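You operate a simulated robot arm through the tools that you are given. There is no shell and no other tool. Be economical: measure what you need, move in short steps, check, and stop when the job is done.

You are at the controls of a simulated two-armed robot. One attempt, no reset.

TASK
Put the 56 x 40 insert from the top of the blue bench on the lip before slide six. Then switch the gauge switch off. Then take the bin labelled "pass" from the top of the blue bench and leave it on the steel top of the long rack. The order counts. Set down upright: insert.
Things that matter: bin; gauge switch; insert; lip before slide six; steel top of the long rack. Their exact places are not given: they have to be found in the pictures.

The check looks at the end state, three seconds after you hand in, the way a careful person would. Anything else that was tipped, shoved, dropped, spilled or broken makes it a failure.

THE ROBOT
Two 7-joint arms with fingered hands on one trunk, on a base that drives. Base frame: it is fixed to the floor where the robot stands at the start and does not move with it; the origin is under the middle of the robot, x ahead of it, y to its left, z up; the surface under the hand at the start is at about z = 800. Units: mm, degrees, N and s.
The left shoulder is at the start at [70, 162, 1246], the right one opposite. With the tool pointing down near the work surface each hand reaches from about 260 to 800 mm from the robot's upright axis, wherever it stands, measured 20 degrees to its own side. Places, roughly: bin [500, -1750, 750]; gauge switch [600, -1400, 800]; lip before slide six (33x23 cm) [-3040, -480, 900]; steel top of the long rack [-1600, 200, 1200]. Payload 4 kg a hand.
The tool frame of a hand sits at the grasp point between the pads (the TCP): z along the fingers, y along the line on which they close. The tips reach 26 mm beyond it. The gripper opens to 132 mm. The gripper's body begins 73 mm behind the TCP. The gripper is a hand of 4 fingers: y runs from the thumb to the fingers, the wrist lies at [0, 0, -224] in the tool frame, and closing takes about 1.5 s.
Orientation is told as [roll, pitch, yaw] about the base's x, y, z axes, in that order, counted from this pose: with the fingers straight down and closing along the base's y, the tool's x points along the base's -x, its y along +y and its z along -z.

THE INTERFACE
- The arms move only by the tool play_rows. It takes "left_commands", "right_commands" or both (then of equal length, played together; a hand with none holds still); each is one flat list of numbers, 6 for each row, row after row: the shift along the tool's x, y, z in units of 50 mm (1.0 is 50 mm), then the turn, a rotation vector about the tool's x, y, z in units of 5 degrees (1.0 is 5 degrees). In form: [dx, dy, dz, wx, wy, wz, dx, dy, dz, wx, wy, wz, ...]. A call has 1 to 8 rows; each row shifts and turns the commanded pose from where the row before left it, along the tool's axes as they then stand. "left_hand" and "right_hand" are, for a hand that has rows, the opening in per cent of the stroke, from 0 (shut) to 100 (fully open), set as the call begins (left out, the last holds). A call with a number of a shift or a turn outside -1 to 1 is refused whole. A row lasts 0.2 s, in which the tool goes at most 50 mm and 8.6 degrees; a call with a longer step from one row to the next is refused whole, and so is a gripper value outside its range. A pose out of reach is approached as far as the arm can. The call stops where the force on the tool passes 40 N (or 10 N more than at its start, if that is more) or the arm is blocked; 0.2 s more then pass. The fingers move at their own pace (about 45 mm/s each) and stop on an object; they squeeze with about 32 N. The grip force told is the motor's: it shows also when the fingers shut on nothing. Time passes only in rows, and 0.2 s behind the last, so rows that do not move let the fingers close. The reply holds the time, the measured pose of the TCP, the force on the tool along the base axes, the opening and the grip force, in the units named above and with some noise, with the torque about the TCP (base axes, N m) and any sound that the robot's microphone picked up.
- Cameras (640 x 400 px; columns grow to the right, rows downward): "scene" is now at [127.6, -52.4, 1483.2]; the picture's right is [-0.61, -0.79, 0.00], its down [-0.50, 0.39, -0.77] and it looks along [0.61, -0.48, -0.63] (base axes); focal length 268 px, centre (320, 200). "left" rides on the left gripper at [-73, 6, -94] in its tool frame; the picture's right is [-0.08, -1.00, 0.00], its down [0.78, -0.06, -0.62] and it looks along [0.61, -0.05, 0.79] (tool axes); focal length 230 px, centre (320, 200). "right" rides on the right gripper at [73, 6, -94] in its tool frame; the picture's right is [-0.08, 1.00, 0.00], its down [-0.78, -0.06, -0.62] and it looks along [-0.61, -0.05, 0.79] (tool axes); focal length 230 px, centre (320, 200).
- get_image(camera): a new picture of that camera. It takes no simulated time.
- move_column(by): slides the trunk up (or, below 0, down) by that many mm; the arms and the scene camera ride with it, the base frame stays. It gives what a move gives, with no picture.
- steer(legs): drives the robot by 1 to 6 legs, each [ahead, left, turn to the left] in mm, mm and degrees, along the robot's own axes; the way and the turn of a leg run together, so that a leg with both is an arc; at most 1500 mm and 180 degrees a leg. The arms and the cameras ride along, it lands a little off, and it stops where it bumps. It gives what a move gives.
- move_fingers(finger1, finger2, finger3, thumb_bend, hand): sets how far each is bent, from 0 (flat) to 1 (curled in); at 0.3 the hand is open as for a grip, at 0.7 the pads meet at the TCP. One left out holds its place. A second passes; each finger stops where it meets its share of the squeeze, and holds until it gets a number again. A gripper value or a shape takes the hand back. It gives what a move gives, with no picture; readings hold the bend of each and the force on the fingers (four entries, about 0 where the hand has none), thumb and palm.
- set_grasp(shape, hand): the hand has 4 fingers and takes this shape, open, in about a second: jaw (thumb against the fingers, like two jaws); tri (thumb and two fingers); tip (a fingertip pinch); poke (one finger out to press); point (the index stretched); flat (the hand flat); cup (the hand cupped); fist (a fist). The gripper value then closes the fingers along that shape, each until it touches; the sizes above hold for jaw. It gives what a move gives, with no picture.
- aim_head(pan, tilt): turns the head with the scene camera to pan (to the left, within 86 degrees either way) and tilt (down, from -29 to 69), counted from straight ahead of the robot. It gives what a move gives.
- locate(camera, pixels): for up to 12 pixels [column, row] of the newest picture of that camera ("zoom" is the newest enlarged one), the place [x, y, z] in the base frame of the surface seen there, good to about 2 mm, but the place of the scene camera against the robot may be out by one fixed shift of up to 25 mm in any direction. It takes no simulated time.
- zoom(camera, box): a new picture of the part [left, top, right, bottom] of that camera's present view, enlarged. It takes no simulated time.
- close_job(): hands the job in; it is judged then, once.

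Work in short steps. Measure before you move; look again where a grasp or a placing could have gone wrong, and mend it. You have 110 turns and 100 pictures in all, those below and enlarged ones among them. Open the grippers and draw the arms clear of the work before you hand the job in, unless the task says otherwise; then end with one line.

The tools are called as name(argument=value, ...) on one line, values as JSON. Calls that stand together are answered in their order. play_rows: Moves the arms, as the interface text tells. Its arguments: {"type":"object","properties":{"left_commands":{"type":"array","items":{"type":"number"}},"left_hand":{"type":"number"},"right_commands":{"type":"array","items":{"type":"number"}},"right_hand":{"type":"number"}},"required":[]} The other tools are called the same way: move_column (by) slides the trunk up or down; set_grasp (shape, hand) gives the hand a shape; move_fingers (finger1, finger2, finger3, thumb_bend, hand) moves the fingers one by one; steer (legs) drives the base; aim_head (pan, tilt) turns the head that bears the scene camera; get_image (camera) takes a picture; locate (camera, pixels) gives the place of the surface under pixels of a picture; zoom (camera, box) takes an enlarged picture of a part of a camera's view; close_job () hands the job in.

At the start:

```text
clock: 0.0
left_tool_pos: [592.7, -73.7, 1134.7]
left_tcp_rot: [0.0, 0.0, 0.1]
left_contact_force: [-1.1, -1.5, 0.9]
left_torque: [0.01, -0.01, 0.01]
left_opening: 131.5
left_grasp_force: 0.1
left_shape: jaw
left_bend: [0.3, 0.3, 0.3, 0.3]
left_finger forces: [0.0, 0.0, 0.0, 0.2, 0.1, 0.0]
right_tool_pos: [397.4, -543.3, 1129.1]
right_tcp_rot: [0.0, 0.0, -0.1]
right_contact_force: [0.4, 0.5, 0.3]
right_torque: [0.0, -0.01, 0.03]
right_opening: 131.9
right_grasp_force: 0.1
right_shape: jaw
right_bend: [0.3, 0.3, 0.3, 0.3]
right_finger forces: [0.0, 0.1, 0.0, 0.0, 0.0, 0.0]
trunk travel left (down, up): [-725.0, 215.0]
robot x, y, heading: [0.3, -2.4, 0.1]
head pan, tilt: [-37.9, 39.2]
```

scene: 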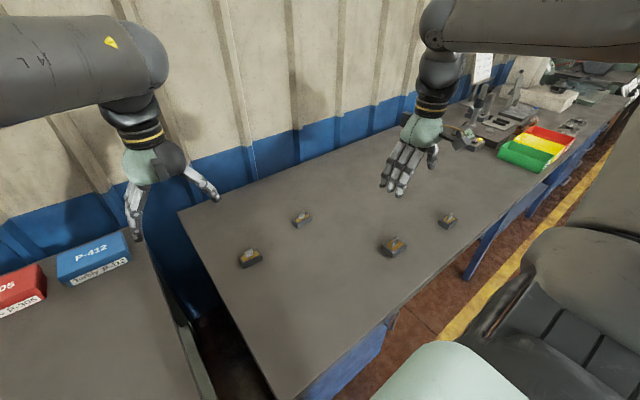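
right: 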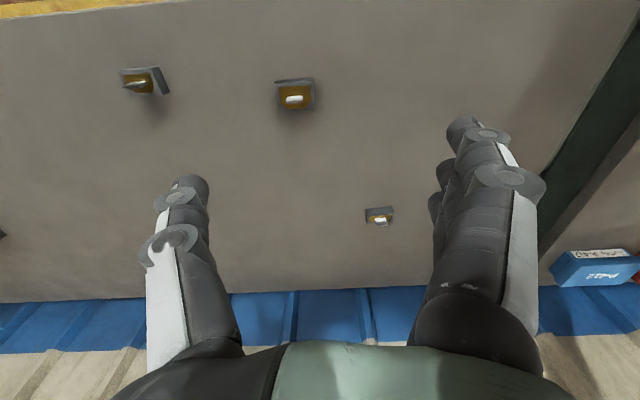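
left: 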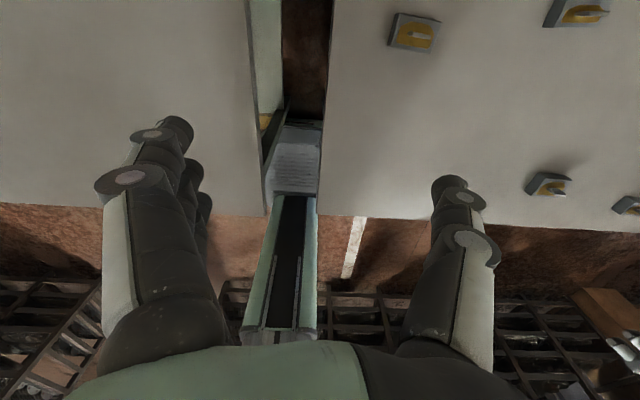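

The scene shows four inserts on the blue bench at about (250,258), (302,218), (393,246), (448,220), a gauge device near (490,120), and coloured bins at (540,145). I zoom in and locate them.

zoom(camera="scene", box=[220, 190, 480, 290])

locate(camera="scene", pixels=[[250, 258], [302, 217], [393, 245], [448, 220], [520, 155], [532, 145], [545, 135], [470, 140], [500, 105], [180, 212], [280, 395], [600, 100]])

zoom(camera="scene", box=[440, 40, 640, 180])

```text
2.46 times, centred on (350, 240) of scene
```

zoom: 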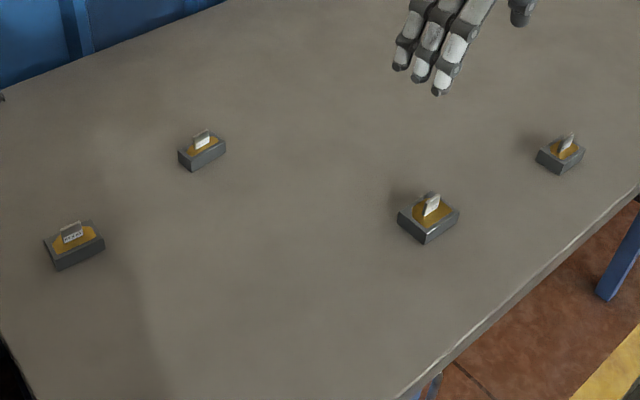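

```text
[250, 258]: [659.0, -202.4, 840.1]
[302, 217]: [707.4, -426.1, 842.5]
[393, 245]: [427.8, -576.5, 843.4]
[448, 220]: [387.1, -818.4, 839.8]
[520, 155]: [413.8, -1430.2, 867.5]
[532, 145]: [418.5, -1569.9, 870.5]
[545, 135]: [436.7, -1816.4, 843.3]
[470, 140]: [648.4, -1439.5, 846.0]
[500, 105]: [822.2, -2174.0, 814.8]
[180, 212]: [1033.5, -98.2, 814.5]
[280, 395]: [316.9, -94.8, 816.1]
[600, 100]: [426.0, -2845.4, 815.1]
```

```text
2.86 times, centred on (540, 110) of scene
```

zoom: 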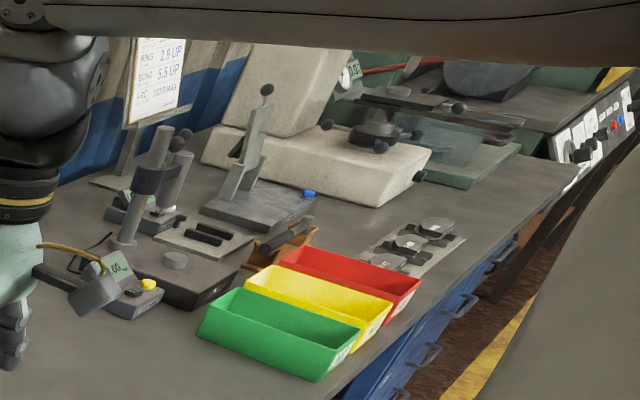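

Four inserts with small plates differ in size. I zoom on each to measure or read.

zoom(camera="scene", box=[230, 238, 278, 268])

zoom(camera="scene", box=[280, 203, 328, 233])

zoom(camera="scene", box=[370, 228, 418, 258])

zoom(camera="scene", box=[424, 203, 472, 233])

```text
13.33 times, centred on (254, 253) of scene
```

zoom: 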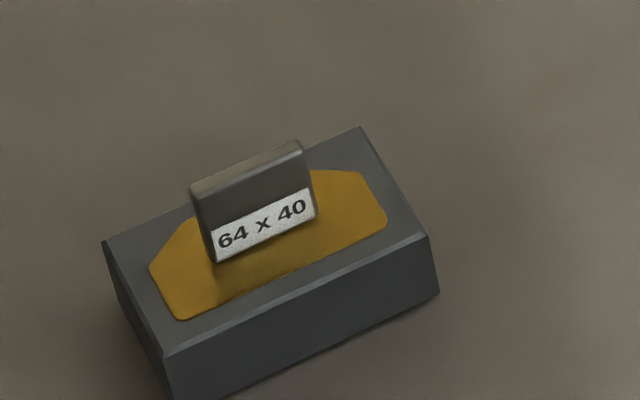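

```text
13.33 times, centred on (304, 218) of scene
```

zoom: 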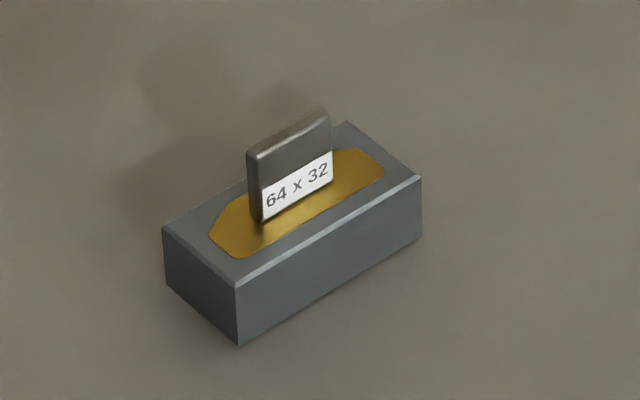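

```text
13.33 times, centred on (394, 243) of scene
```

zoom: 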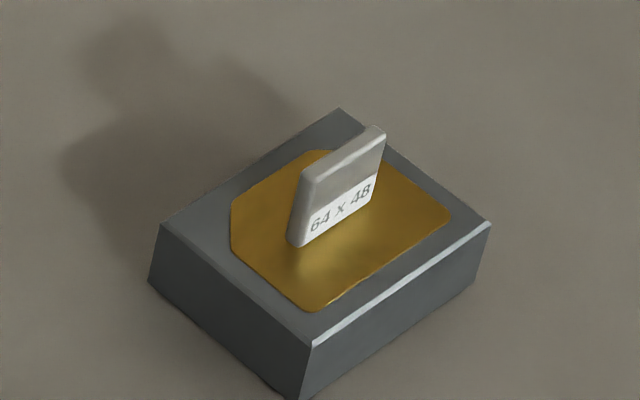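

```text
13.33 times, centred on (448, 218) of scene
```

zoom: 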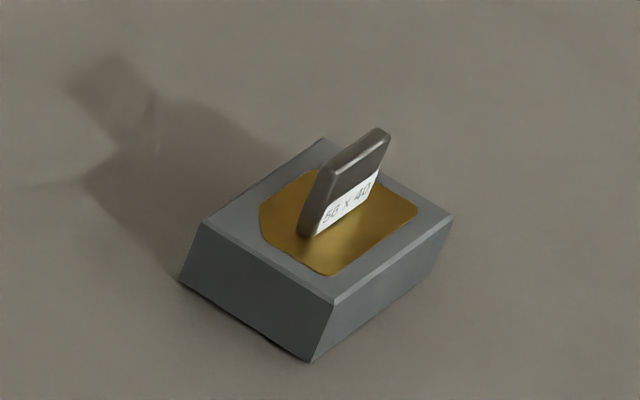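

The 56 x 40 insert is the one at (448,218). I measure its corners in the newest zoom: top-face corners about (203,222), (322,140), (453,216), (333,304), handle top (385,130).

locate(camera="zoom", pixels=[[207, 222], [322, 142], [449, 217], [333, 299], [332, 178], [383, 134], [310, 225], [350, 215], [310, 358], [182, 280], [230, 330], [400, 330]])

aim_head(pan=-70, tilt=25)

get_image(camera="scene")

```text
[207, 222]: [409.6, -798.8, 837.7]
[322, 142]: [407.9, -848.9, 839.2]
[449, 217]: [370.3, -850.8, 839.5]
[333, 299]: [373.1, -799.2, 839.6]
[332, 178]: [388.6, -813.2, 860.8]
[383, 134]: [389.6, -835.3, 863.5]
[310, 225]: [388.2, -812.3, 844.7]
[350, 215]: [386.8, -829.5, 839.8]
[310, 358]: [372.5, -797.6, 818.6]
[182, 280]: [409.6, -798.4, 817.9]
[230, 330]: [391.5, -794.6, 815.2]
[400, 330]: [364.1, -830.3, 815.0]
```

```text
clock: 1.0
left_tool_pos: [593.4, -73.2, 1132.9]
left_tcp_rot: [0.0, 0.1, 0.0]
left_contact_force: [-0.3, 0.9, 0.3]
left_torque: [0.03, -0.03, 0.02]
left_opening: 131.9
left_grasp_force: 0.1
left_shape: jaw
left_bend: [0.3, 0.3, 0.3, 0.3]
left_finger forces: [0.1, 0.0, 0.1, 0.0, 0.1, 0.0]
right_tool_pos: [397.0, -542.6, 1128.1]
right_tcp_rot: [0.1, 0.0, 0.0]
right_contact_force: [-0.2, 0.4, 0.4]
right_torque: [0.03, 0.02, -0.03]
right_opening: 131.7
right_grasp_force: 0.1
right_shape: jaw
right_bend: [0.3, 0.3, 0.3, 0.3]
right_finger forces: [0.0, 0.0, 0.0, 0.1, 0.1, 0.0]
trunk travel left (down, up): [-725.0, 215.0]
robot x, y, heading: [1.0, -0.2, 0.2]
head pan, tilt: [-70.0, 25.0]
```

```text
90 pictures are left
```

scene: 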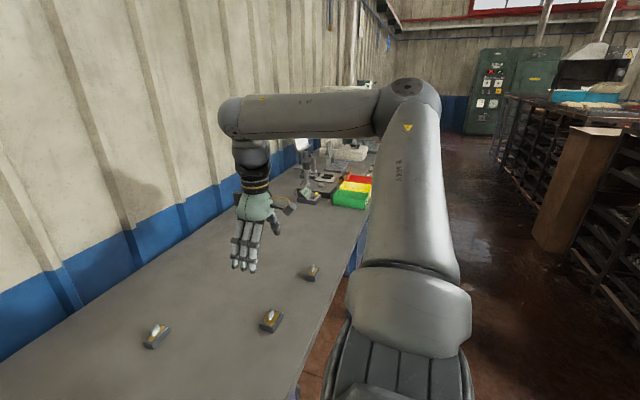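

The insert lies at about x 371–410, y -799…-850 (scene-camera frame), and the way along the bench is clear. I sidestep right so that the right hand can reach it.

steer(legs=[[0, -400, 0]])

get_image(camera="right")

aim_head(pan=-50, tilt=40)

get_image(camera="scene")

```text
clock: 3.5
left_tool_pos: [593.0, -472.8, 1133.0]
left_tcp_rot: [0.0, -0.1, 0.1]
left_contact_force: [-0.7, 1.0, 0.3]
left_torque: [-0.02, 0.01, 0.02]
left_opening: 131.7
left_grasp_force: 0.0
left_shape: jaw
left_bend: [0.3, 0.3, 0.3, 0.3]
left_finger forces: [0.0, 0.0, 0.1, 0.1, 0.0, 0.0]
right_tool_pos: [395.4, -942.3, 1128.7]
right_tcp_rot: [0.0, 0.0, -0.1]
right_contact_force: [0.5, 0.7, -0.3]
right_torque: [0.0, 0.0, -0.04]
right_opening: 131.8
right_grasp_force: 0.1
right_shape: jaw
right_bend: [0.3, 0.3, 0.3, 0.3]
right_finger forces: [0.1, 0.0, 0.0, 0.0, 0.1, 0.0]
trunk travel left (down, up): [-725.0, 215.0]
robot x, y, heading: [-0.0, -401.7, 0.1]
head pan, tilt: [-70.0, 25.0]
```

```text
89 pictures are left
```

right: 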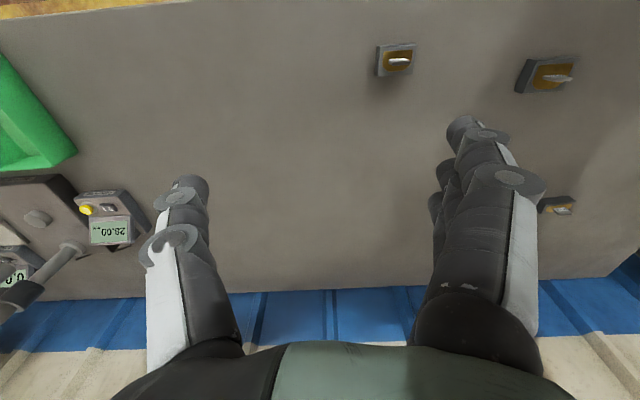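

```text
clock: 4.3
left_tool_pos: [592.4, -473.7, 1133.3]
left_tcp_rot: [0.0, 0.0, -0.1]
left_contact_force: [0.0, 0.0, -1.1]
left_torque: [0.02, 0.0, 0.02]
left_opening: 131.8
left_grasp_force: 0.0
left_shape: jaw
left_bend: [0.3, 0.3, 0.3, 0.3]
left_finger forces: [0.0, 0.0, 0.0, 0.0, 0.1, 0.0]
right_tool_pos: [394.9, -942.5, 1127.7]
right_tcp_rot: [0.0, 0.1, 0.0]
right_contact_force: [-0.4, 1.1, 0.0]
right_torque: [-0.01, 0.02, -0.02]
right_opening: 131.8
right_grasp_force: 0.0
right_shape: jaw
right_bend: [0.3, 0.3, 0.3, 0.3]
right_finger forces: [0.0, 0.0, 0.0, 0.1, 0.0, 0.0]
trunk travel left (down, up): [-725.0, 215.0]
robot x, y, heading: [-0.5, -400.5, 0.1]
head pan, tilt: [-50.0, 40.0]
```

```text
88 pictures are left
```

scene: 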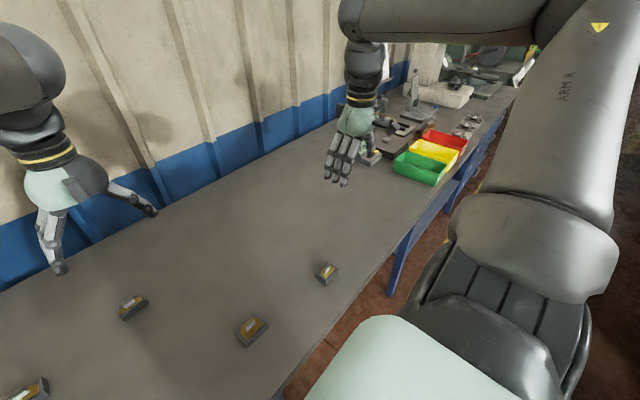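

The right camera shows the 56 x 40 insert at (396,60). I locate it there and in the scene view (326,272) for the camera offset, plus its corners.

zoom(camera="right", box=[364, 35, 428, 85])

locate(camera="right", pixels=[[379, 48], [378, 75], [413, 45], [412, 70], [399, 61], [350, 80]])

locate(camera="scene", pixels=[[300, 250], [326, 264]])

```text
8.00 times, centred on (396, 60) of right
```

zoom: 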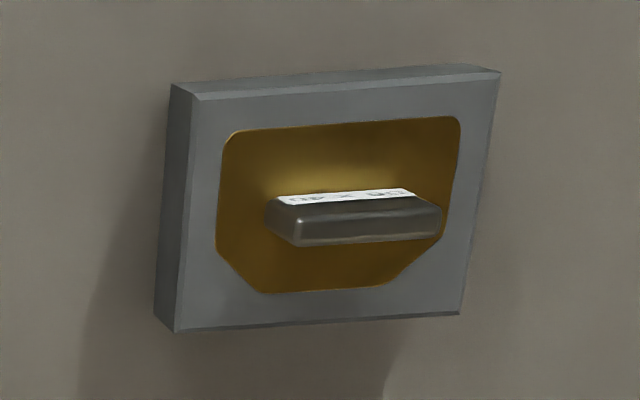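

```text
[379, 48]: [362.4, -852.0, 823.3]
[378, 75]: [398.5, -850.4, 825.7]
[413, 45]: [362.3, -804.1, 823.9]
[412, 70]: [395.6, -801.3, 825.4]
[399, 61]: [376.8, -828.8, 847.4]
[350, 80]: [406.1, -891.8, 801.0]
```

```text
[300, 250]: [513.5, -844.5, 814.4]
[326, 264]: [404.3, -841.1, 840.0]
```

I locate the insert's corners precisely in this zoom for true centre and yaw.

locate(camera="zoom", pixels=[[192, 102], [182, 326], [495, 78], [456, 312], [270, 215], [440, 215], [350, 240], [345, 205], [160, 312]])

```text
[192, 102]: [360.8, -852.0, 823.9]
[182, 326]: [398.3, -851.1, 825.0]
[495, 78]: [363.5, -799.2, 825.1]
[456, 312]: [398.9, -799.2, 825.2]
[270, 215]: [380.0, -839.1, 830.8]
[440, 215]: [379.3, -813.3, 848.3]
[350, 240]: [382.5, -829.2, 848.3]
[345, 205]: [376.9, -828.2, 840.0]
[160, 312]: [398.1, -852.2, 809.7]
```

Insert's true centre is about (380,-825.5), top z 825, bench 801; its long side runs along y, so the hand can close on it without turning. I move above it and down to about z 900.

play_rows(right_commands=[0.1, 0.78, 0, 0, 0, 0, 0.1, 0.78, 0, 0, 0, 0, 0.1, 0.78, 0, 0, 0, 0, 0, 0, 0.9, 0, 0, 0, 0, 0, 0.9, 0, 0, 0, 0, 0, 0.9, 0, 0, 0, 0, 0, 0.9, 0, 0, 0, 0, 0, 0.9, 0, 0, 0], right_hand=100)

get_image(camera="right")

```text
clock: 6.1
left_tool_pos: [594.3, -473.1, 1132.9]
left_tcp_rot: [0.0, 0.1, 0.0]
left_contact_force: [-0.2, 0.3, 0.2]
left_torque: [0.04, -0.01, -0.02]
left_opening: 131.9
left_grasp_force: 0.1
left_shape: jaw
left_bend: [0.3, 0.3, 0.3, 0.3]
left_finger forces: [0.0, 0.0, 0.0, 0.0, 0.0, 0.0]
right_tool_pos: [382.8, -825.9, 902.2]
right_tcp_rot: [-0.1, 0.0, -0.2]
right_contact_force: [0.1, -0.1, 0.5]
right_torque: [-0.02, -0.02, 0.01]
right_opening: 132.0
right_grasp_force: 0.1
right_shape: jaw
right_bend: [0.3, 0.3, 0.3, 0.3]
right_finger forces: [0.0, 0.0, 0.1, 0.0, 0.0, 0.0]
trunk travel left (down, up): [-725.0, 215.0]
robot x, y, heading: [-3.1, -397.4, -0.2]
head pan, tilt: [-50.0, 40.0]
```

```text
86 pictures are left
```

right: 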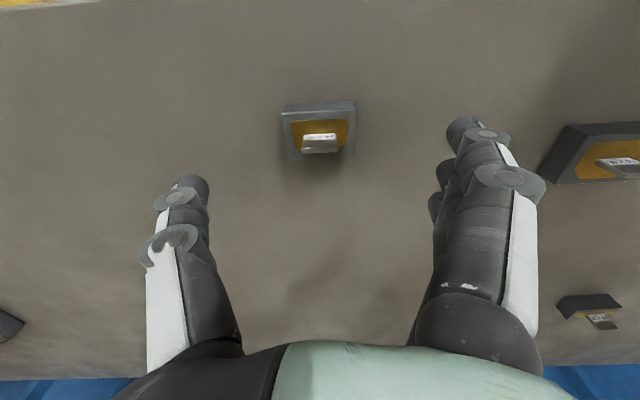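

The insert sits centred between thumb and fingers (320,130). I recheck its position then descend.

locate(camera="right", pixels=[[284, 112], [354, 104], [320, 137], [304, 137], [337, 136], [350, 150]])

play_rows(right_commands=[0, 0, 0.7, 0, 0, 0, 0, 0, 0.7, 0, 0, 0])

get_image(camera="right")

```text
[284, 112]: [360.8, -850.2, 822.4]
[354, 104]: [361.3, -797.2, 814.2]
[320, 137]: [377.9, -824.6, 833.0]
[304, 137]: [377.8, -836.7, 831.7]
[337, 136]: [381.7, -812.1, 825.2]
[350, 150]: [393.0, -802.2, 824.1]
```

```text
clock: 6.7
left_tool_pos: [594.8, -473.9, 1133.4]
left_tcp_rot: [0.0, 0.1, -0.1]
left_contact_force: [-0.1, -0.9, 0.0]
left_torque: [-0.02, 0.0, 0.0]
left_opening: 131.9
left_grasp_force: 0.1
left_shape: jaw
left_bend: [0.3, 0.3, 0.3, 0.3]
left_finger forces: [0.0, 0.0, 0.1, 0.0, 0.0, 0.0]
right_tool_pos: [382.6, -826.9, 831.6]
right_tcp_rot: [0.0, 0.0, -0.1]
right_contact_force: [-0.5, -0.8, 0.3]
right_torque: [0.0, 0.01, -0.02]
right_opening: 131.9
right_grasp_force: 0.1
right_shape: jaw
right_bend: [0.3, 0.3, 0.3, 0.3]
right_finger forces: [0.1, 0.0, 0.0, 0.0, 0.0, 0.1]
trunk travel left (down, up): [-725.0, 215.0]
robot x, y, heading: [1.3, -397.9, -0.2]
head pan, tilt: [-50.0, 40.0]
```

```text
85 pictures are left
```

right: 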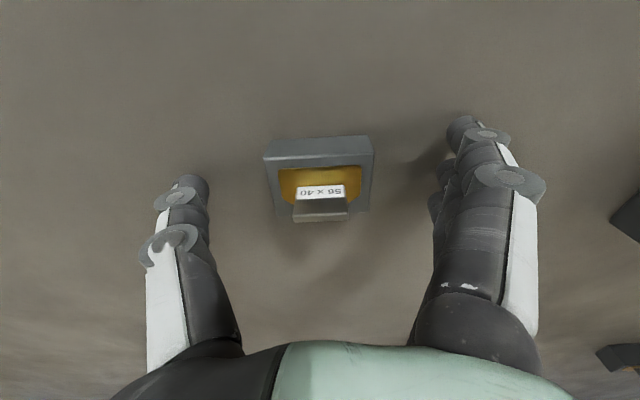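

The insert is centred between the fingers with tips about 5 mm above the bench. I close the hand.

play_rows(right_commands=[0, 0, 0, 0, 0, 0, 0, 0, 0, 0, 0, 0, 0, 0, 0, 0, 0, 0, 0, 0, 0, 0, 0, 0, 0, 0, 0, 0, 0, 0, 0, 0, 0, 0, 0, 0, 0, 0, 0, 0, 0, 0, 0, 0, 0, 0, 0, 0], right_hand=0)

get_image(camera="right")

```text
clock: 8.5
left_tool_pos: [594.0, -473.1, 1133.7]
left_tcp_rot: [0.0, 0.0, 0.0]
left_contact_force: [0.2, 0.3, 0.0]
left_torque: [-0.02, 0.02, -0.03]
left_opening: 131.8
left_grasp_force: 0.1
left_shape: jaw
left_bend: [0.3, 0.3, 0.3, 0.3]
left_finger forces: [0.1, 0.0, 0.1, 0.0, 0.0, 0.0]
right_tool_pos: [381.7, -824.8, 831.9]
right_tcp_rot: [0.1, 0.0, -0.1]
right_contact_force: [-0.7, -0.4, -0.2]
right_torque: [0.02, -0.02, 0.01]
right_opening: 47.8
right_grasp_force: 31.7
right_shape: jaw
right_bend: [0.73, 0.73, 0.73, 0.7]
right_finger forces: [10.1, 9.7, 9.8, 0.0, 29.0, 0.0]
trunk travel left (down, up): [-725.0, 215.0]
robot x, y, heading: [1.9, -399.1, 0.1]
head pan, tilt: [-50.0, 40.0]
```

```text
84 pictures are left
```

right: 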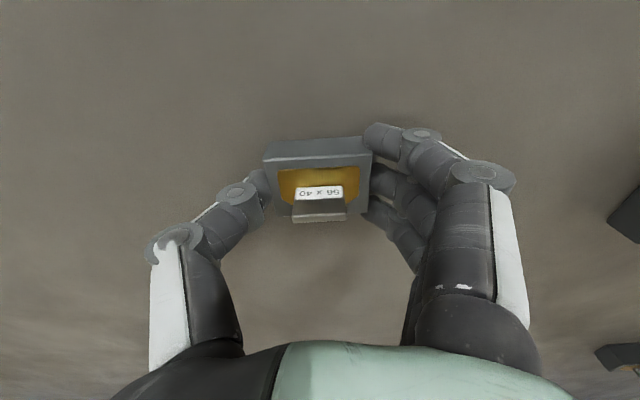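

Gripped (opening 47.8, 30 N balanced). I lift straight up.

play_rows(right_commands=[0, 0, -0.8, 0, 0, 0, 0, 0, -0.9, 0, 0, 0, 0, 0, -0.9, 0, 0, 0, 0, 0, -0.9, 0, 0, 0, 0, 0, -0.9, 0, 0, 0, 0, 0, -0.9, 0, 0, 0])

get_image(camera="right")

aim_head(pan=-86, tilt=15)

get_image(camera="scene")

aim_head(pan=86, tilt=25)

get_image(camera="scene")

```text
clock: 9.9
left_tool_pos: [593.5, -471.8, 1135.1]
left_tcp_rot: [0.0, 0.0, 0.0]
left_contact_force: [0.5, -0.2, 0.3]
left_torque: [-0.01, -0.02, 0.02]
left_opening: 131.8
left_grasp_force: 0.0
left_shape: jaw
left_bend: [0.3, 0.3, 0.3, 0.3]
left_finger forces: [0.0, 0.1, 0.1, 0.0, 0.0, 0.0]
right_tool_pos: [380.7, -825.2, 1099.8]
right_tcp_rot: [0.0, 0.0, 0.0]
right_contact_force: [0.4, 0.7, -1.8]
right_torque: [-0.07, -0.02, -0.01]
right_opening: 47.5
right_grasp_force: 32.1
right_shape: jaw
right_bend: [0.73, 0.73, 0.73, 0.7]
right_finger forces: [10.3, 9.8, 10.1, 0.0, 29.0, 0.1]
trunk travel left (down, up): [-725.0, 215.0]
robot x, y, heading: [-1.5, -399.3, -0.1]
head pan, tilt: [-50.0, 40.0]
```

```text
83 pictures are left
```

right: 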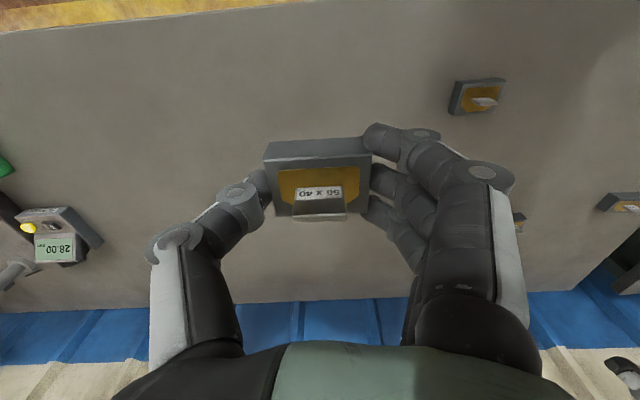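

```text
clock: 10.9
left_tool_pos: [593.5, -473.2, 1134.3]
left_tcp_rot: [0.1, 0.0, -0.1]
left_contact_force: [0.2, 0.3, 0.0]
left_torque: [0.01, 0.04, 0.0]
left_opening: 131.8
left_grasp_force: 0.1
left_shape: jaw
left_bend: [0.3, 0.3, 0.3, 0.3]
left_finger forces: [0.0, 0.1, 0.0, 0.0, 0.1, 0.1]
right_tool_pos: [380.6, -826.3, 1098.8]
right_tcp_rot: [-0.1, 0.0, -0.1]
right_contact_force: [0.2, 1.1, -2.2]
right_torque: [0.02, -0.02, -0.01]
right_opening: 47.4
right_grasp_force: 32.2
right_shape: jaw
right_bend: [0.73, 0.73, 0.73, 0.7]
right_finger forces: [10.4, 9.9, 10.2, 0.0, 29.0, 0.0]
trunk travel left (down, up): [-725.0, 215.0]
robot x, y, heading: [-0.7, -402.5, -0.0]
head pan, tilt: [-85.9, 15.0]
```

```text
82 pictures are left
```

scene: 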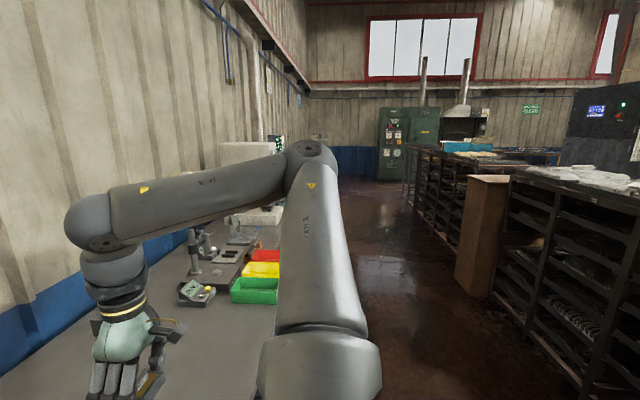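

```text
clock: 13.5
left_tool_pos: [594.1, -473.0, 1133.5]
left_tcp_rot: [0.0, 0.0, 0.0]
left_contact_force: [0.9, -0.2, 0.4]
left_torque: [-0.03, -0.02, -0.02]
left_opening: 132.0
left_grasp_force: 0.0
left_shape: jaw
left_bend: [0.3, 0.3, 0.3, 0.3]
left_finger forces: [0.0, 0.1, 0.0, 0.0, 0.1, 0.0]
right_tool_pos: [381.0, -826.4, 1098.5]
right_tcp_rot: [-0.1, 0.0, -0.1]
right_contact_force: [-0.1, 0.2, -1.7]
right_torque: [0.04, -0.03, 0.0]
right_opening: 47.8
right_grasp_force: 32.2
right_shape: jaw
right_bend: [0.73, 0.73, 0.73, 0.7]
right_finger forces: [10.4, 9.8, 10.2, 0.0, 29.0, 0.0]
trunk travel left (down, up): [-725.0, 215.0]
robot x, y, heading: [0.1, -402.5, 0.1]
head pan, tilt: [85.9, 25.0]
```

```text
81 pictures are left
```

scene: 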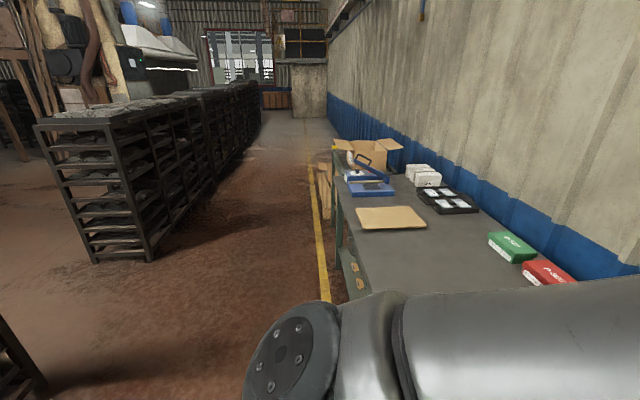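

Insert is held. Racks line the aisle with a gap behind me on the left. I locate rack corners: near post foot (93,260), (155,255), top (40,125), (110,125), the other rack at (15,345), (40,380).

locate(camera="scene", pixels=[[93, 261], [150, 257], [38, 126], [108, 126], [215, 180], [8, 330], [45, 385], [10, 150], [120, 300], [20, 230], [200, 88], [100, 95]])

aim_head(pan=86, tilt=55)

get_image(camera="scene")

```text
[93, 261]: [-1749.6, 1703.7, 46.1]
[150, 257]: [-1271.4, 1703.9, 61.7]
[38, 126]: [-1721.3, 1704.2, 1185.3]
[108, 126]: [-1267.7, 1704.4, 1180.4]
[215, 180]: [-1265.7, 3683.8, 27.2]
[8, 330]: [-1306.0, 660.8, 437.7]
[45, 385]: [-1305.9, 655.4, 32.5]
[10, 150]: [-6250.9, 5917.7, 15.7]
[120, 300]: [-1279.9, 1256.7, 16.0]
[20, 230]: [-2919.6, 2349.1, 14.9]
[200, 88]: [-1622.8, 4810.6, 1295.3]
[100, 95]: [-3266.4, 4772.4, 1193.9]
```

```text
clock: 14.5
left_tool_pos: [593.1, -471.4, 1133.2]
left_tcp_rot: [0.0, 0.0, 0.0]
left_contact_force: [-0.3, -0.7, -0.6]
left_torque: [-0.01, 0.0, -0.01]
left_opening: 131.6
left_grasp_force: 0.1
left_shape: jaw
left_bend: [0.3, 0.3, 0.3, 0.3]
left_finger forces: [0.0, 0.0, 0.0, 0.1, 0.1, 0.0]
right_tool_pos: [381.2, -826.1, 1097.6]
right_tcp_rot: [0.0, 0.0, -0.1]
right_contact_force: [0.1, 0.2, -1.1]
right_torque: [0.0, -0.02, -0.04]
right_opening: 47.6
right_grasp_force: 32.0
right_shape: jaw
right_bend: [0.73, 0.73, 0.73, 0.7]
right_finger forces: [10.5, 9.7, 10.2, 0.0, 29.0, 0.0]
trunk travel left (down, up): [-725.0, 215.0]
robot x, y, heading: [0.4, -395.7, -0.1]
head pan, tilt: [85.9, 55.0]
```

```text
80 pictures are left
```

scene: 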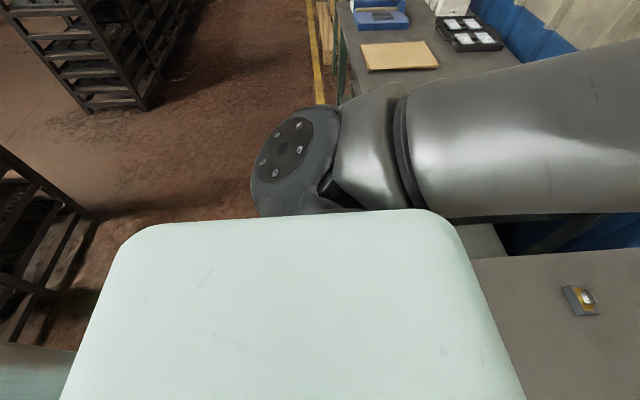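

The gap through the racks spans y≈655…1704 at x -1267…-1750. I raise the trunk for clearance, back into the aisle, turn left and drive along it to the gap.

move_column(by=200)

steer(legs=[[-450, 0, 0], [0, 0, 90], [1450, 0, 0]])

aim_head(pan=80, tilt=25)

get_image(camera="scene")

```text
clock: 16.6
left_tool_pos: [593.7, -472.1, 1334.2]
left_tcp_rot: [0.1, -0.1, 0.0]
left_contact_force: [-0.3, -0.1, 0.2]
left_torque: [-0.01, 0.01, 0.03]
left_opening: 131.6
left_grasp_force: 0.0
left_shape: jaw
left_bend: [0.3, 0.3, 0.3, 0.3]
left_finger forces: [0.0, 0.0, 0.1, 0.0, 0.1, 0.0]
right_tool_pos: [381.1, -825.8, 1297.8]
right_tcp_rot: [0.1, 0.0, -0.1]
right_contact_force: [-0.3, 0.8, -2.0]
right_torque: [0.0, 0.02, 0.01]
right_opening: 47.6
right_grasp_force: 32.0
right_shape: jaw
right_bend: [0.73, 0.73, 0.73, 0.7]
right_finger forces: [10.4, 9.9, 10.1, 0.0, 29.0, 0.0]
trunk travel left (down, up): [-925.0, 15.0]
robot x, y, heading: [1.7, -402.2, -0.2]
head pan, tilt: [85.9, 55.0]
```

```text
clock: 30.0
left_tool_pos: [-357.6, 1658.4, 1334.8]
left_tcp_rot: [0.0, 0.1, 89.4]
left_contact_force: [-0.1, -0.3, 0.5]
left_torque: [0.01, -0.01, -0.02]
left_opening: 131.9
left_grasp_force: 0.0
left_shape: jaw
left_bend: [0.3, 0.3, 0.3, 0.3]
left_finger forces: [0.1, 0.1, 0.1, 0.2, 0.0, 0.0]
right_tool_pos: [-6.1, 1441.4, 1298.1]
right_tcp_rot: [-0.1, 0.0, 89.3]
right_contact_force: [0.1, 0.3, -1.4]
right_torque: [0.01, 0.01, -0.01]
right_opening: 47.3
right_grasp_force: 32.0
right_shape: jaw
right_bend: [0.73, 0.73, 0.73, 0.7]
right_finger forces: [9.4, 9.6, 10.4, 0.0, 29.0, 0.0]
trunk travel left (down, up): [-925.0, 15.0]
robot x, y, heading: [-434.1, 1061.9, 89.4]
head pan, tilt: [85.9, 55.0]
```

```text
clock: 31.0
left_tool_pos: [-357.4, 1659.6, 1332.2]
left_tcp_rot: [0.0, 0.0, 89.3]
left_contact_force: [0.3, 0.1, -0.1]
left_torque: [0.01, 0.01, 0.01]
left_opening: 131.8
left_grasp_force: 0.1
left_shape: jaw
left_bend: [0.3, 0.3, 0.3, 0.3]
left_finger forces: [0.2, 0.1, 0.1, 0.0, 0.1, 0.1]
right_tool_pos: [-6.3, 1441.8, 1297.5]
right_tcp_rot: [0.1, 0.0, 89.2]
right_contact_force: [0.3, 0.4, -1.4]
right_torque: [-0.01, 0.02, 0.02]
right_opening: 47.4
right_grasp_force: 31.9
right_shape: jaw
right_bend: [0.73, 0.73, 0.73, 0.7]
right_finger forces: [9.4, 9.7, 10.5, 0.1, 28.8, 0.0]
trunk travel left (down, up): [-925.0, 15.0]
robot x, y, heading: [-437.2, 1066.3, 89.3]
head pan, tilt: [80.0, 25.0]
```

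```text
79 pictures are left
```

scene: 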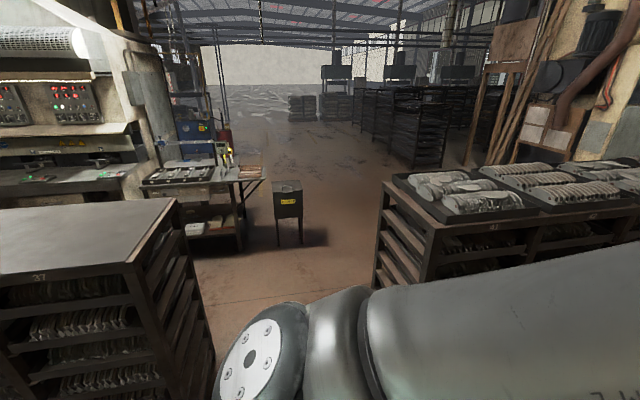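

Through the gap I see a machine with slide trays at left (60,180), a trolley at (195,180) and a bin stand at (287,210). I locate these and zoom on the machine.

locate(camera="scene", pixels=[[60, 178], [175, 175], [285, 190], [285, 240], [180, 205], [212, 365], [380, 285], [60, 230], [20, 150], [120, 170], [140, 195], [262, 182]])

zoom(camera="scene", box=[0, 60, 300, 260])

```text
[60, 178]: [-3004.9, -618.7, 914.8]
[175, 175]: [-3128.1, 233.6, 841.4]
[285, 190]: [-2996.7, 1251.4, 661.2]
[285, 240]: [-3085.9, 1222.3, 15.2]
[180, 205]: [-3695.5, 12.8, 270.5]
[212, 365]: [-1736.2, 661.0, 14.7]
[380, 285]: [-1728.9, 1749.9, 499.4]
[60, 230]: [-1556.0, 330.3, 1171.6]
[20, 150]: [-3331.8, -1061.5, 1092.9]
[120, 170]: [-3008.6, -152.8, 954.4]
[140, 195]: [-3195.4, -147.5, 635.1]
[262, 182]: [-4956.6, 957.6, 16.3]
```

```text
2.00 times, centred on (150, 160) of scene
```

zoom: 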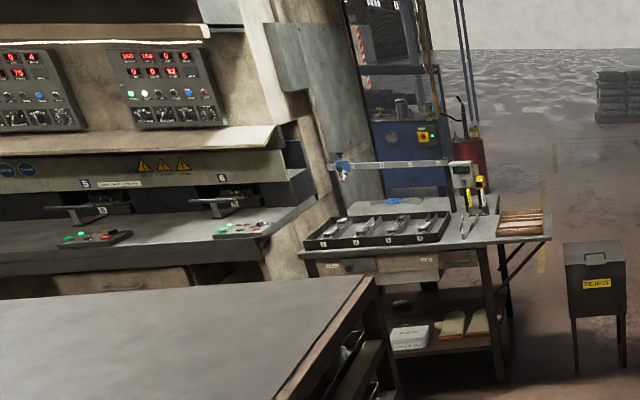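

Stations "5" and "6" are on the machine face at x≈-3000; six is near y≈-480 as told. I go through the gap facing -x.

steer(legs=[[115, 0, 0], [0, 0, 90.7], [1400, 0, 0]])

aim_head(pan=40, tilt=30)

get_image(camera="scene")

```text
clock: 42.7
left_tool_pos: [-2441.0, 1230.5, 1334.1]
left_tcp_rot: [-0.1, 0.0, -179.3]
left_contact_force: [0.9, 0.7, -0.8]
left_torque: [-0.01, -0.03, 0.01]
left_opening: 131.9
left_grasp_force: 0.1
left_shape: jaw
left_bend: [0.3, 0.3, 0.3, 0.3]
left_finger forces: [0.0, 0.0, 0.1, 0.0, 0.1, 0.1]
right_tool_pos: [-2232.3, 1585.9, 1299.0]
right_tcp_rot: [0.1, 0.0, -179.4]
right_contact_force: [0.0, 0.3, -1.3]
right_torque: [0.0, 0.01, 0.0]
right_opening: 47.1
right_grasp_force: 32.5
right_shape: jaw
right_bend: [0.74, 0.73, 0.73, 0.7]
right_finger forces: [8.3, 9.4, 10.6, 0.0, 28.8, 0.0]
trunk travel left (down, up): [-925.0, 15.0]
robot x, y, heading: [-1849.4, 1163.6, -179.3]
head pan, tilt: [80.0, 25.0]
```

```text
clock: 43.8
left_tool_pos: [-2441.5, 1230.0, 1334.3]
left_tcp_rot: [0.0, 0.0, -179.3]
left_contact_force: [0.2, 0.1, 0.1]
left_torque: [0.0, -0.03, -0.01]
left_opening: 131.7
left_grasp_force: 0.1
left_shape: jaw
left_bend: [0.3, 0.3, 0.3, 0.3]
left_finger forces: [0.1, 0.0, 0.1, 0.0, 0.0, 0.0]
right_tool_pos: [-2233.2, 1585.9, 1297.9]
right_tcp_rot: [0.0, 0.0, -179.4]
right_contact_force: [0.1, -0.5, -0.7]
right_torque: [0.01, 0.01, 0.02]
right_opening: 47.0
right_grasp_force: 31.6
right_shape: jaw
right_bend: [0.74, 0.73, 0.73, 0.7]
right_finger forces: [8.3, 9.4, 10.7, 0.0, 28.8, 0.1]
trunk travel left (down, up): [-925.0, 15.0]
robot x, y, heading: [-1848.3, 1161.6, -179.5]
head pan, tilt: [40.0, 30.0]
```

```text
77 pictures are left
```

scene: 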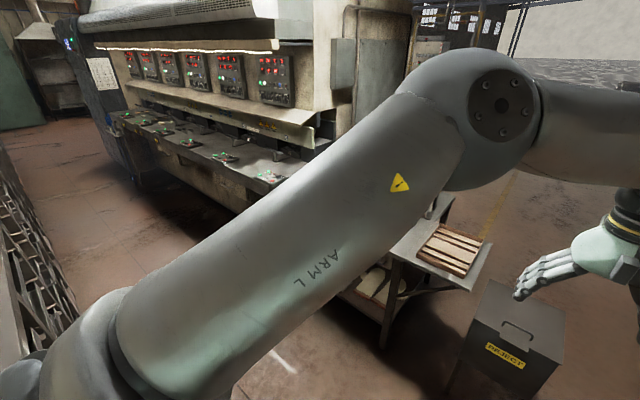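

I locate the machine edge and trolley extents before sliding left.

locate(camera="scene", pixels=[[270, 178], [222, 158], [240, 130], [468, 288], [395, 255], [480, 300], [300, 120], [20, 330], [60, 280], [235, 210], [450, 150], [500, 100]])

zoom(camera="scene", box=[100, 30, 360, 210])

```text
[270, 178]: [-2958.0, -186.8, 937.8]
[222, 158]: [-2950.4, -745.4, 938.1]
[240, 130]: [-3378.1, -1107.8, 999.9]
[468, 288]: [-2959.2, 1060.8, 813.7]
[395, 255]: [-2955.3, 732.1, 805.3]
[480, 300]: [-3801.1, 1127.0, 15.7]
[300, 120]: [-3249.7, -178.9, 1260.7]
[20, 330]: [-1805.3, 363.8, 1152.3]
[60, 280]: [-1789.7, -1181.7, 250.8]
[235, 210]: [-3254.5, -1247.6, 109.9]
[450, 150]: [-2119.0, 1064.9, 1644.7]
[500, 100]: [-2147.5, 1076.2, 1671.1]
```

```text
2.22 times, centred on (230, 120) of scene
```

zoom: 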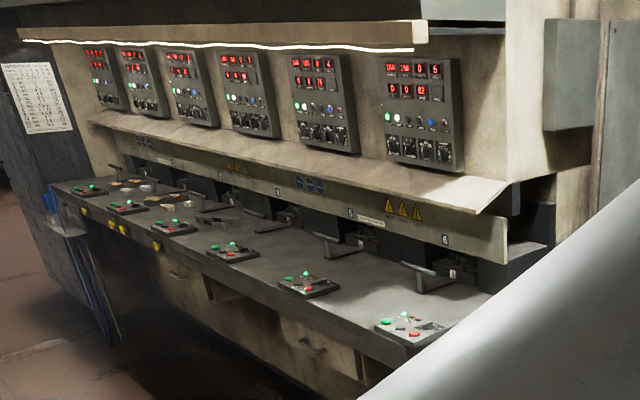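

Slide six is the nearest station on the machine, shelf edge x≈-2955, z≈925. I drive forward to x≈-2300 and slide left to y≈-720.

steer(legs=[[420, 0, 0], [0, 1000, 0], [0, 880, 0]])

aim_head(pan=-15, tilt=40)

get_image(camera="scene")

get_image(camera="right")

```text
clock: 55.4
left_tool_pos: [-2844.2, -647.7, 1333.5]
left_tcp_rot: [0.2, 0.0, 179.9]
left_contact_force: [0.7, 0.1, -0.1]
left_torque: [-0.05, -0.01, 0.01]
left_opening: 131.7
left_grasp_force: 0.0
left_shape: jaw
left_bend: [0.3, 0.3, 0.3, 0.3]
left_finger forces: [0.0, 0.0, 0.0, 0.1, 0.1, 0.0]
right_tool_pos: [-2629.8, -295.1, 1297.4]
right_tcp_rot: [0.1, 0.0, 179.9]
right_contact_force: [0.2, 0.8, -2.3]
right_torque: [0.01, 0.04, -0.01]
right_opening: 47.2
right_grasp_force: 31.9
right_shape: jaw
right_bend: [0.74, 0.73, 0.73, 0.7]
right_finger forces: [8.5, 9.5, 10.9, 0.1, 28.8, 0.1]
trunk travel left (down, up): [-925.0, 15.0]
robot x, y, heading: [-2254.8, -720.8, 179.9]
head pan, tilt: [40.0, 30.0]
```

```text
clock: 56.6
left_tool_pos: [-2843.8, -646.9, 1333.5]
left_tcp_rot: [0.0, 0.0, 179.9]
left_contact_force: [0.2, 0.2, 0.2]
left_torque: [-0.03, 0.01, -0.01]
left_opening: 132.0
left_grasp_force: 0.0
left_shape: jaw
left_bend: [0.3, 0.3, 0.3, 0.3]
left_finger forces: [0.0, 0.0, 0.0, 0.1, 0.1, 0.1]
right_tool_pos: [-2629.8, -295.6, 1298.6]
right_tcp_rot: [-0.1, 0.1, 179.9]
right_contact_force: [0.0, 0.4, -1.0]
right_torque: [-0.01, 0.0, -0.01]
right_opening: 47.1
right_grasp_force: 31.6
right_shape: jaw
right_bend: [0.74, 0.73, 0.73, 0.7]
right_finger forces: [8.6, 9.5, 10.8, 0.0, 28.8, 0.1]
trunk travel left (down, up): [-925.0, 15.0]
robot x, y, heading: [-2247.5, -724.2, 179.9]
head pan, tilt: [-15.0, 40.0]
```

```text
75 pictures are left
```

scene: 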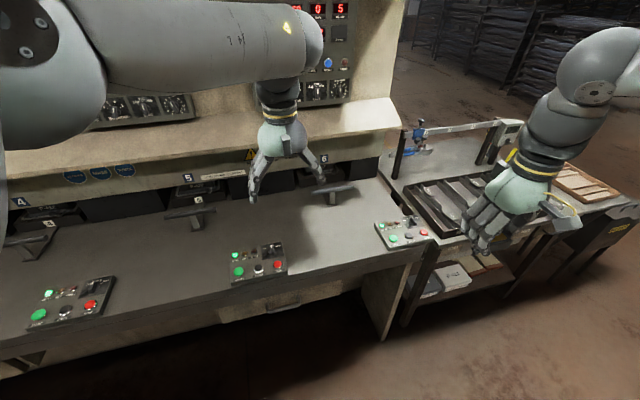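

```text
74 pictures are left
```

right: 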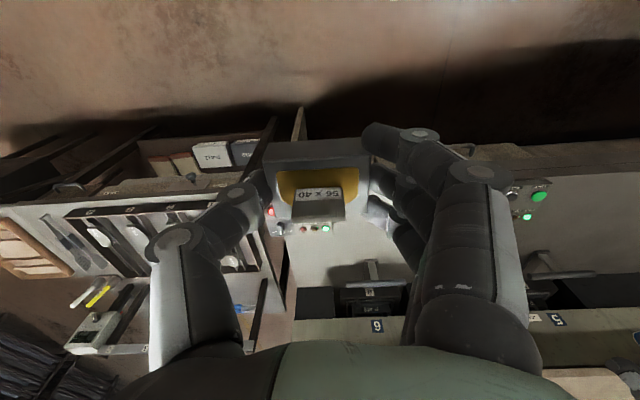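

Slide 6's handle is at (335,190) with button boxes at (260,262) and (403,232). I locate points on the shelf in front of it, and zoom.

locate(camera="scene", pixels=[[335, 187], [316, 190], [354, 185], [332, 203], [335, 225], [300, 230], [335, 255], [375, 228], [284, 250], [232, 252], [360, 258], [345, 172]])

zoom(camera="scene", box=[220, 130, 440, 290])

```text
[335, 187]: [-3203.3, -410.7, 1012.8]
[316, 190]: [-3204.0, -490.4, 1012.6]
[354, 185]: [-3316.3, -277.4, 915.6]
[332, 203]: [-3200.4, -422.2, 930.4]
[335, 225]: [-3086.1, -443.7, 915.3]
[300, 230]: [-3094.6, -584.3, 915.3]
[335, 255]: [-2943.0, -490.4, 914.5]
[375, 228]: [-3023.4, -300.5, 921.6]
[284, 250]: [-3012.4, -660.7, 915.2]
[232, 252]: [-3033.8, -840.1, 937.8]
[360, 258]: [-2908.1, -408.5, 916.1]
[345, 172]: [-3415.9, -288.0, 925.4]
```

```text
2.50 times, centred on (330, 210) of scene
```

zoom: 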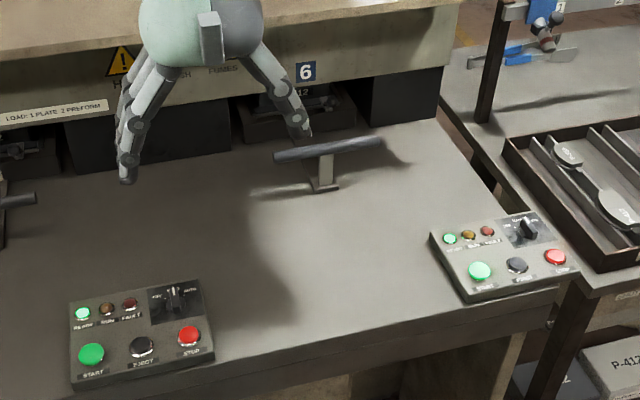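

Lip spans about y -645…-315, x -3155…-2925 and is clear in front of the slide-six handle. I draw the left hand back, drive 150 mm closer and lower the trunk 150.

play_rows(left_commands=[0.9, 0, 0, 0, 0, 0, 0.9, 0, 0, 0, 0, 0, 0.9, 0, 0, 0, 0, 0, 0.9, 0, 0, 0, 0, 0])

steer(legs=[[150, 0, 0]])

move_column(by=-150)

get_image(camera="right")

```text
clock: 57.6
left_tool_pos: [-2663.0, -649.4, 1334.2]
left_tcp_rot: [0.0, -0.3, 180.0]
left_contact_force: [0.8, 0.0, 0.4]
left_torque: [-0.03, 0.01, 0.02]
left_opening: 132.2
left_grasp_force: 0.1
left_shape: jaw
left_bend: [0.3, 0.3, 0.3, 0.3]
left_finger forces: [0.0, 0.0, 0.1, 0.0, 0.0, 0.0]
right_tool_pos: [-2630.1, -295.9, 1298.2]
right_tcp_rot: [-0.1, 0.0, 180.0]
right_contact_force: [-0.4, 0.8, -1.4]
right_torque: [0.0, 0.02, -0.03]
right_opening: 47.2
right_grasp_force: 31.7
right_shape: jaw
right_bend: [0.74, 0.73, 0.73, 0.7]
right_finger forces: [8.5, 9.4, 10.8, 0.1, 28.7, 0.0]
trunk travel left (down, up): [-925.0, 15.0]
robot x, y, heading: [-2250.2, -723.8, 180.0]
head pan, tilt: [-15.0, 40.0]
```

```text
clock: 59.0
left_tool_pos: [-2808.7, -648.9, 1334.8]
left_tcp_rot: [0.1, -0.2, 179.9]
left_contact_force: [0.3, -0.3, 0.7]
left_torque: [0.0, 0.02, 0.02]
left_opening: 131.9
left_grasp_force: 0.0
left_shape: jaw
left_bend: [0.3, 0.3, 0.3, 0.3]
left_finger forces: [0.0, 0.0, 0.1, 0.1, 0.0, 0.0]
right_tool_pos: [-2777.0, -297.5, 1299.5]
right_tcp_rot: [0.0, -0.1, 179.8]
right_contact_force: [1.0, 0.3, -1.7]
right_torque: [0.01, 0.01, -0.01]
right_opening: 47.2
right_grasp_force: 32.1
right_shape: jaw
right_bend: [0.74, 0.73, 0.73, 0.7]
right_finger forces: [8.8, 9.5, 10.8, 0.0, 28.8, 0.0]
trunk travel left (down, up): [-925.0, 15.0]
robot x, y, heading: [-2398.6, -726.0, 179.9]
head pan, tilt: [-15.0, 40.0]
```

```text
clock: 60.7
left_tool_pos: [-2812.2, -649.4, 1183.9]
left_tcp_rot: [0.0, 0.0, 179.8]
left_contact_force: [-0.3, 0.2, 0.5]
left_torque: [0.02, -0.01, -0.01]
left_opening: 131.8
left_grasp_force: 0.0
left_shape: jaw
left_bend: [0.3, 0.3, 0.3, 0.3]
left_finger forces: [0.0, 0.0, 0.0, 0.1, 0.0, 0.0]
right_tool_pos: [-2778.5, -296.6, 1148.1]
right_tcp_rot: [0.0, 0.0, 179.9]
right_contact_force: [0.0, 0.4, -1.6]
right_torque: [0.03, 0.0, 0.0]
right_opening: 47.0
right_grasp_force: 32.1
right_shape: jaw
right_bend: [0.74, 0.73, 0.73, 0.7]
right_finger forces: [8.7, 9.4, 10.8, 0.0, 28.7, 0.0]
trunk travel left (down, up): [-775.0, 165.0]
robot x, y, heading: [-2399.2, -723.5, 179.9]
head pan, tilt: [-15.0, 40.0]
```

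```text
72 pictures are left
```

right: 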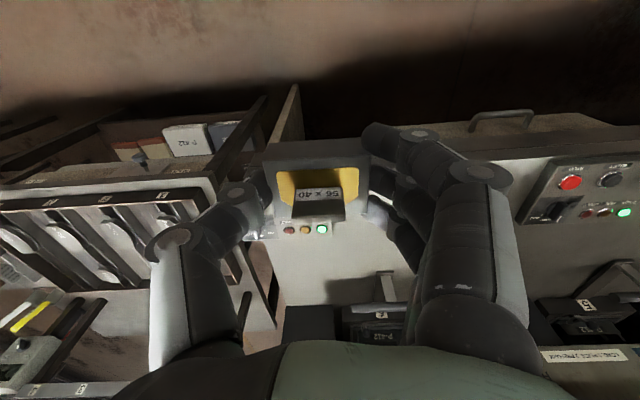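

I move the insert over the lip centre (250 forward, 185 left), staying high.

play_rows(right_commands=[-0.714, 0.525, 0, 0, 0, 0, -0.714, 0.525, 0, 0, 0, 0, -0.714, 0.525, 0, 0, 0, 0, -0.714, 0.525, 0, 0, 0, 0, -0.714, 0.525, 0, 0, 0, 0, -0.714, 0.525, 0, 0, 0, 0, -0.714, 0.525, 0, 0, 0, 0, 0, 0, 0.6, 0, 0, 0])

get_image(camera="right")

get_image(camera="scene")

```text
clock: 62.5
left_tool_pos: [-2812.7, -648.6, 1183.8]
left_tcp_rot: [0.0, 0.0, 179.9]
left_contact_force: [0.9, -0.1, 0.3]
left_torque: [0.01, -0.05, 0.01]
left_opening: 131.6
left_grasp_force: 0.0
left_shape: jaw
left_bend: [0.3, 0.3, 0.3, 0.3]
left_finger forces: [0.0, 0.1, 0.0, 0.0, 0.0, 0.0]
right_tool_pos: [-2992.8, -455.0, 1109.5]
right_tcp_rot: [0.0, -0.1, 179.8]
right_contact_force: [-0.7, -0.6, -0.6]
right_torque: [0.03, -0.05, -0.01]
right_opening: 46.9
right_grasp_force: 31.9
right_shape: jaw
right_bend: [0.74, 0.73, 0.73, 0.7]
right_finger forces: [8.2, 9.6, 10.8, 0.0, 28.7, 0.0]
right hand out of reach, approached as far as the arm can: row 7
trunk travel left (down, up): [-775.0, 165.0]
robot x, y, heading: [-2404.3, -724.8, 179.7]
head pan, tilt: [-15.0, 40.0]
```

```text
71 pictures are left
```

right: 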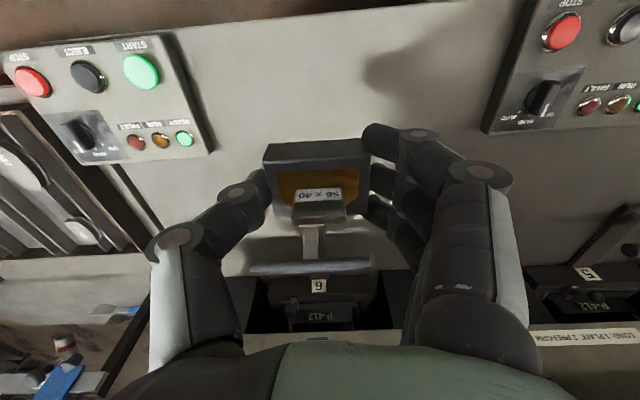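

```text
70 pictures are left
```

scene: 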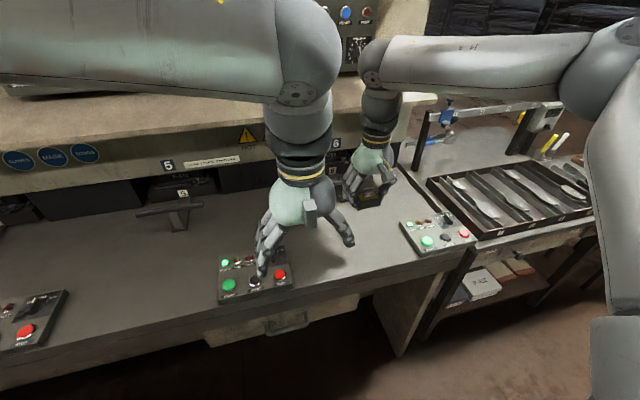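

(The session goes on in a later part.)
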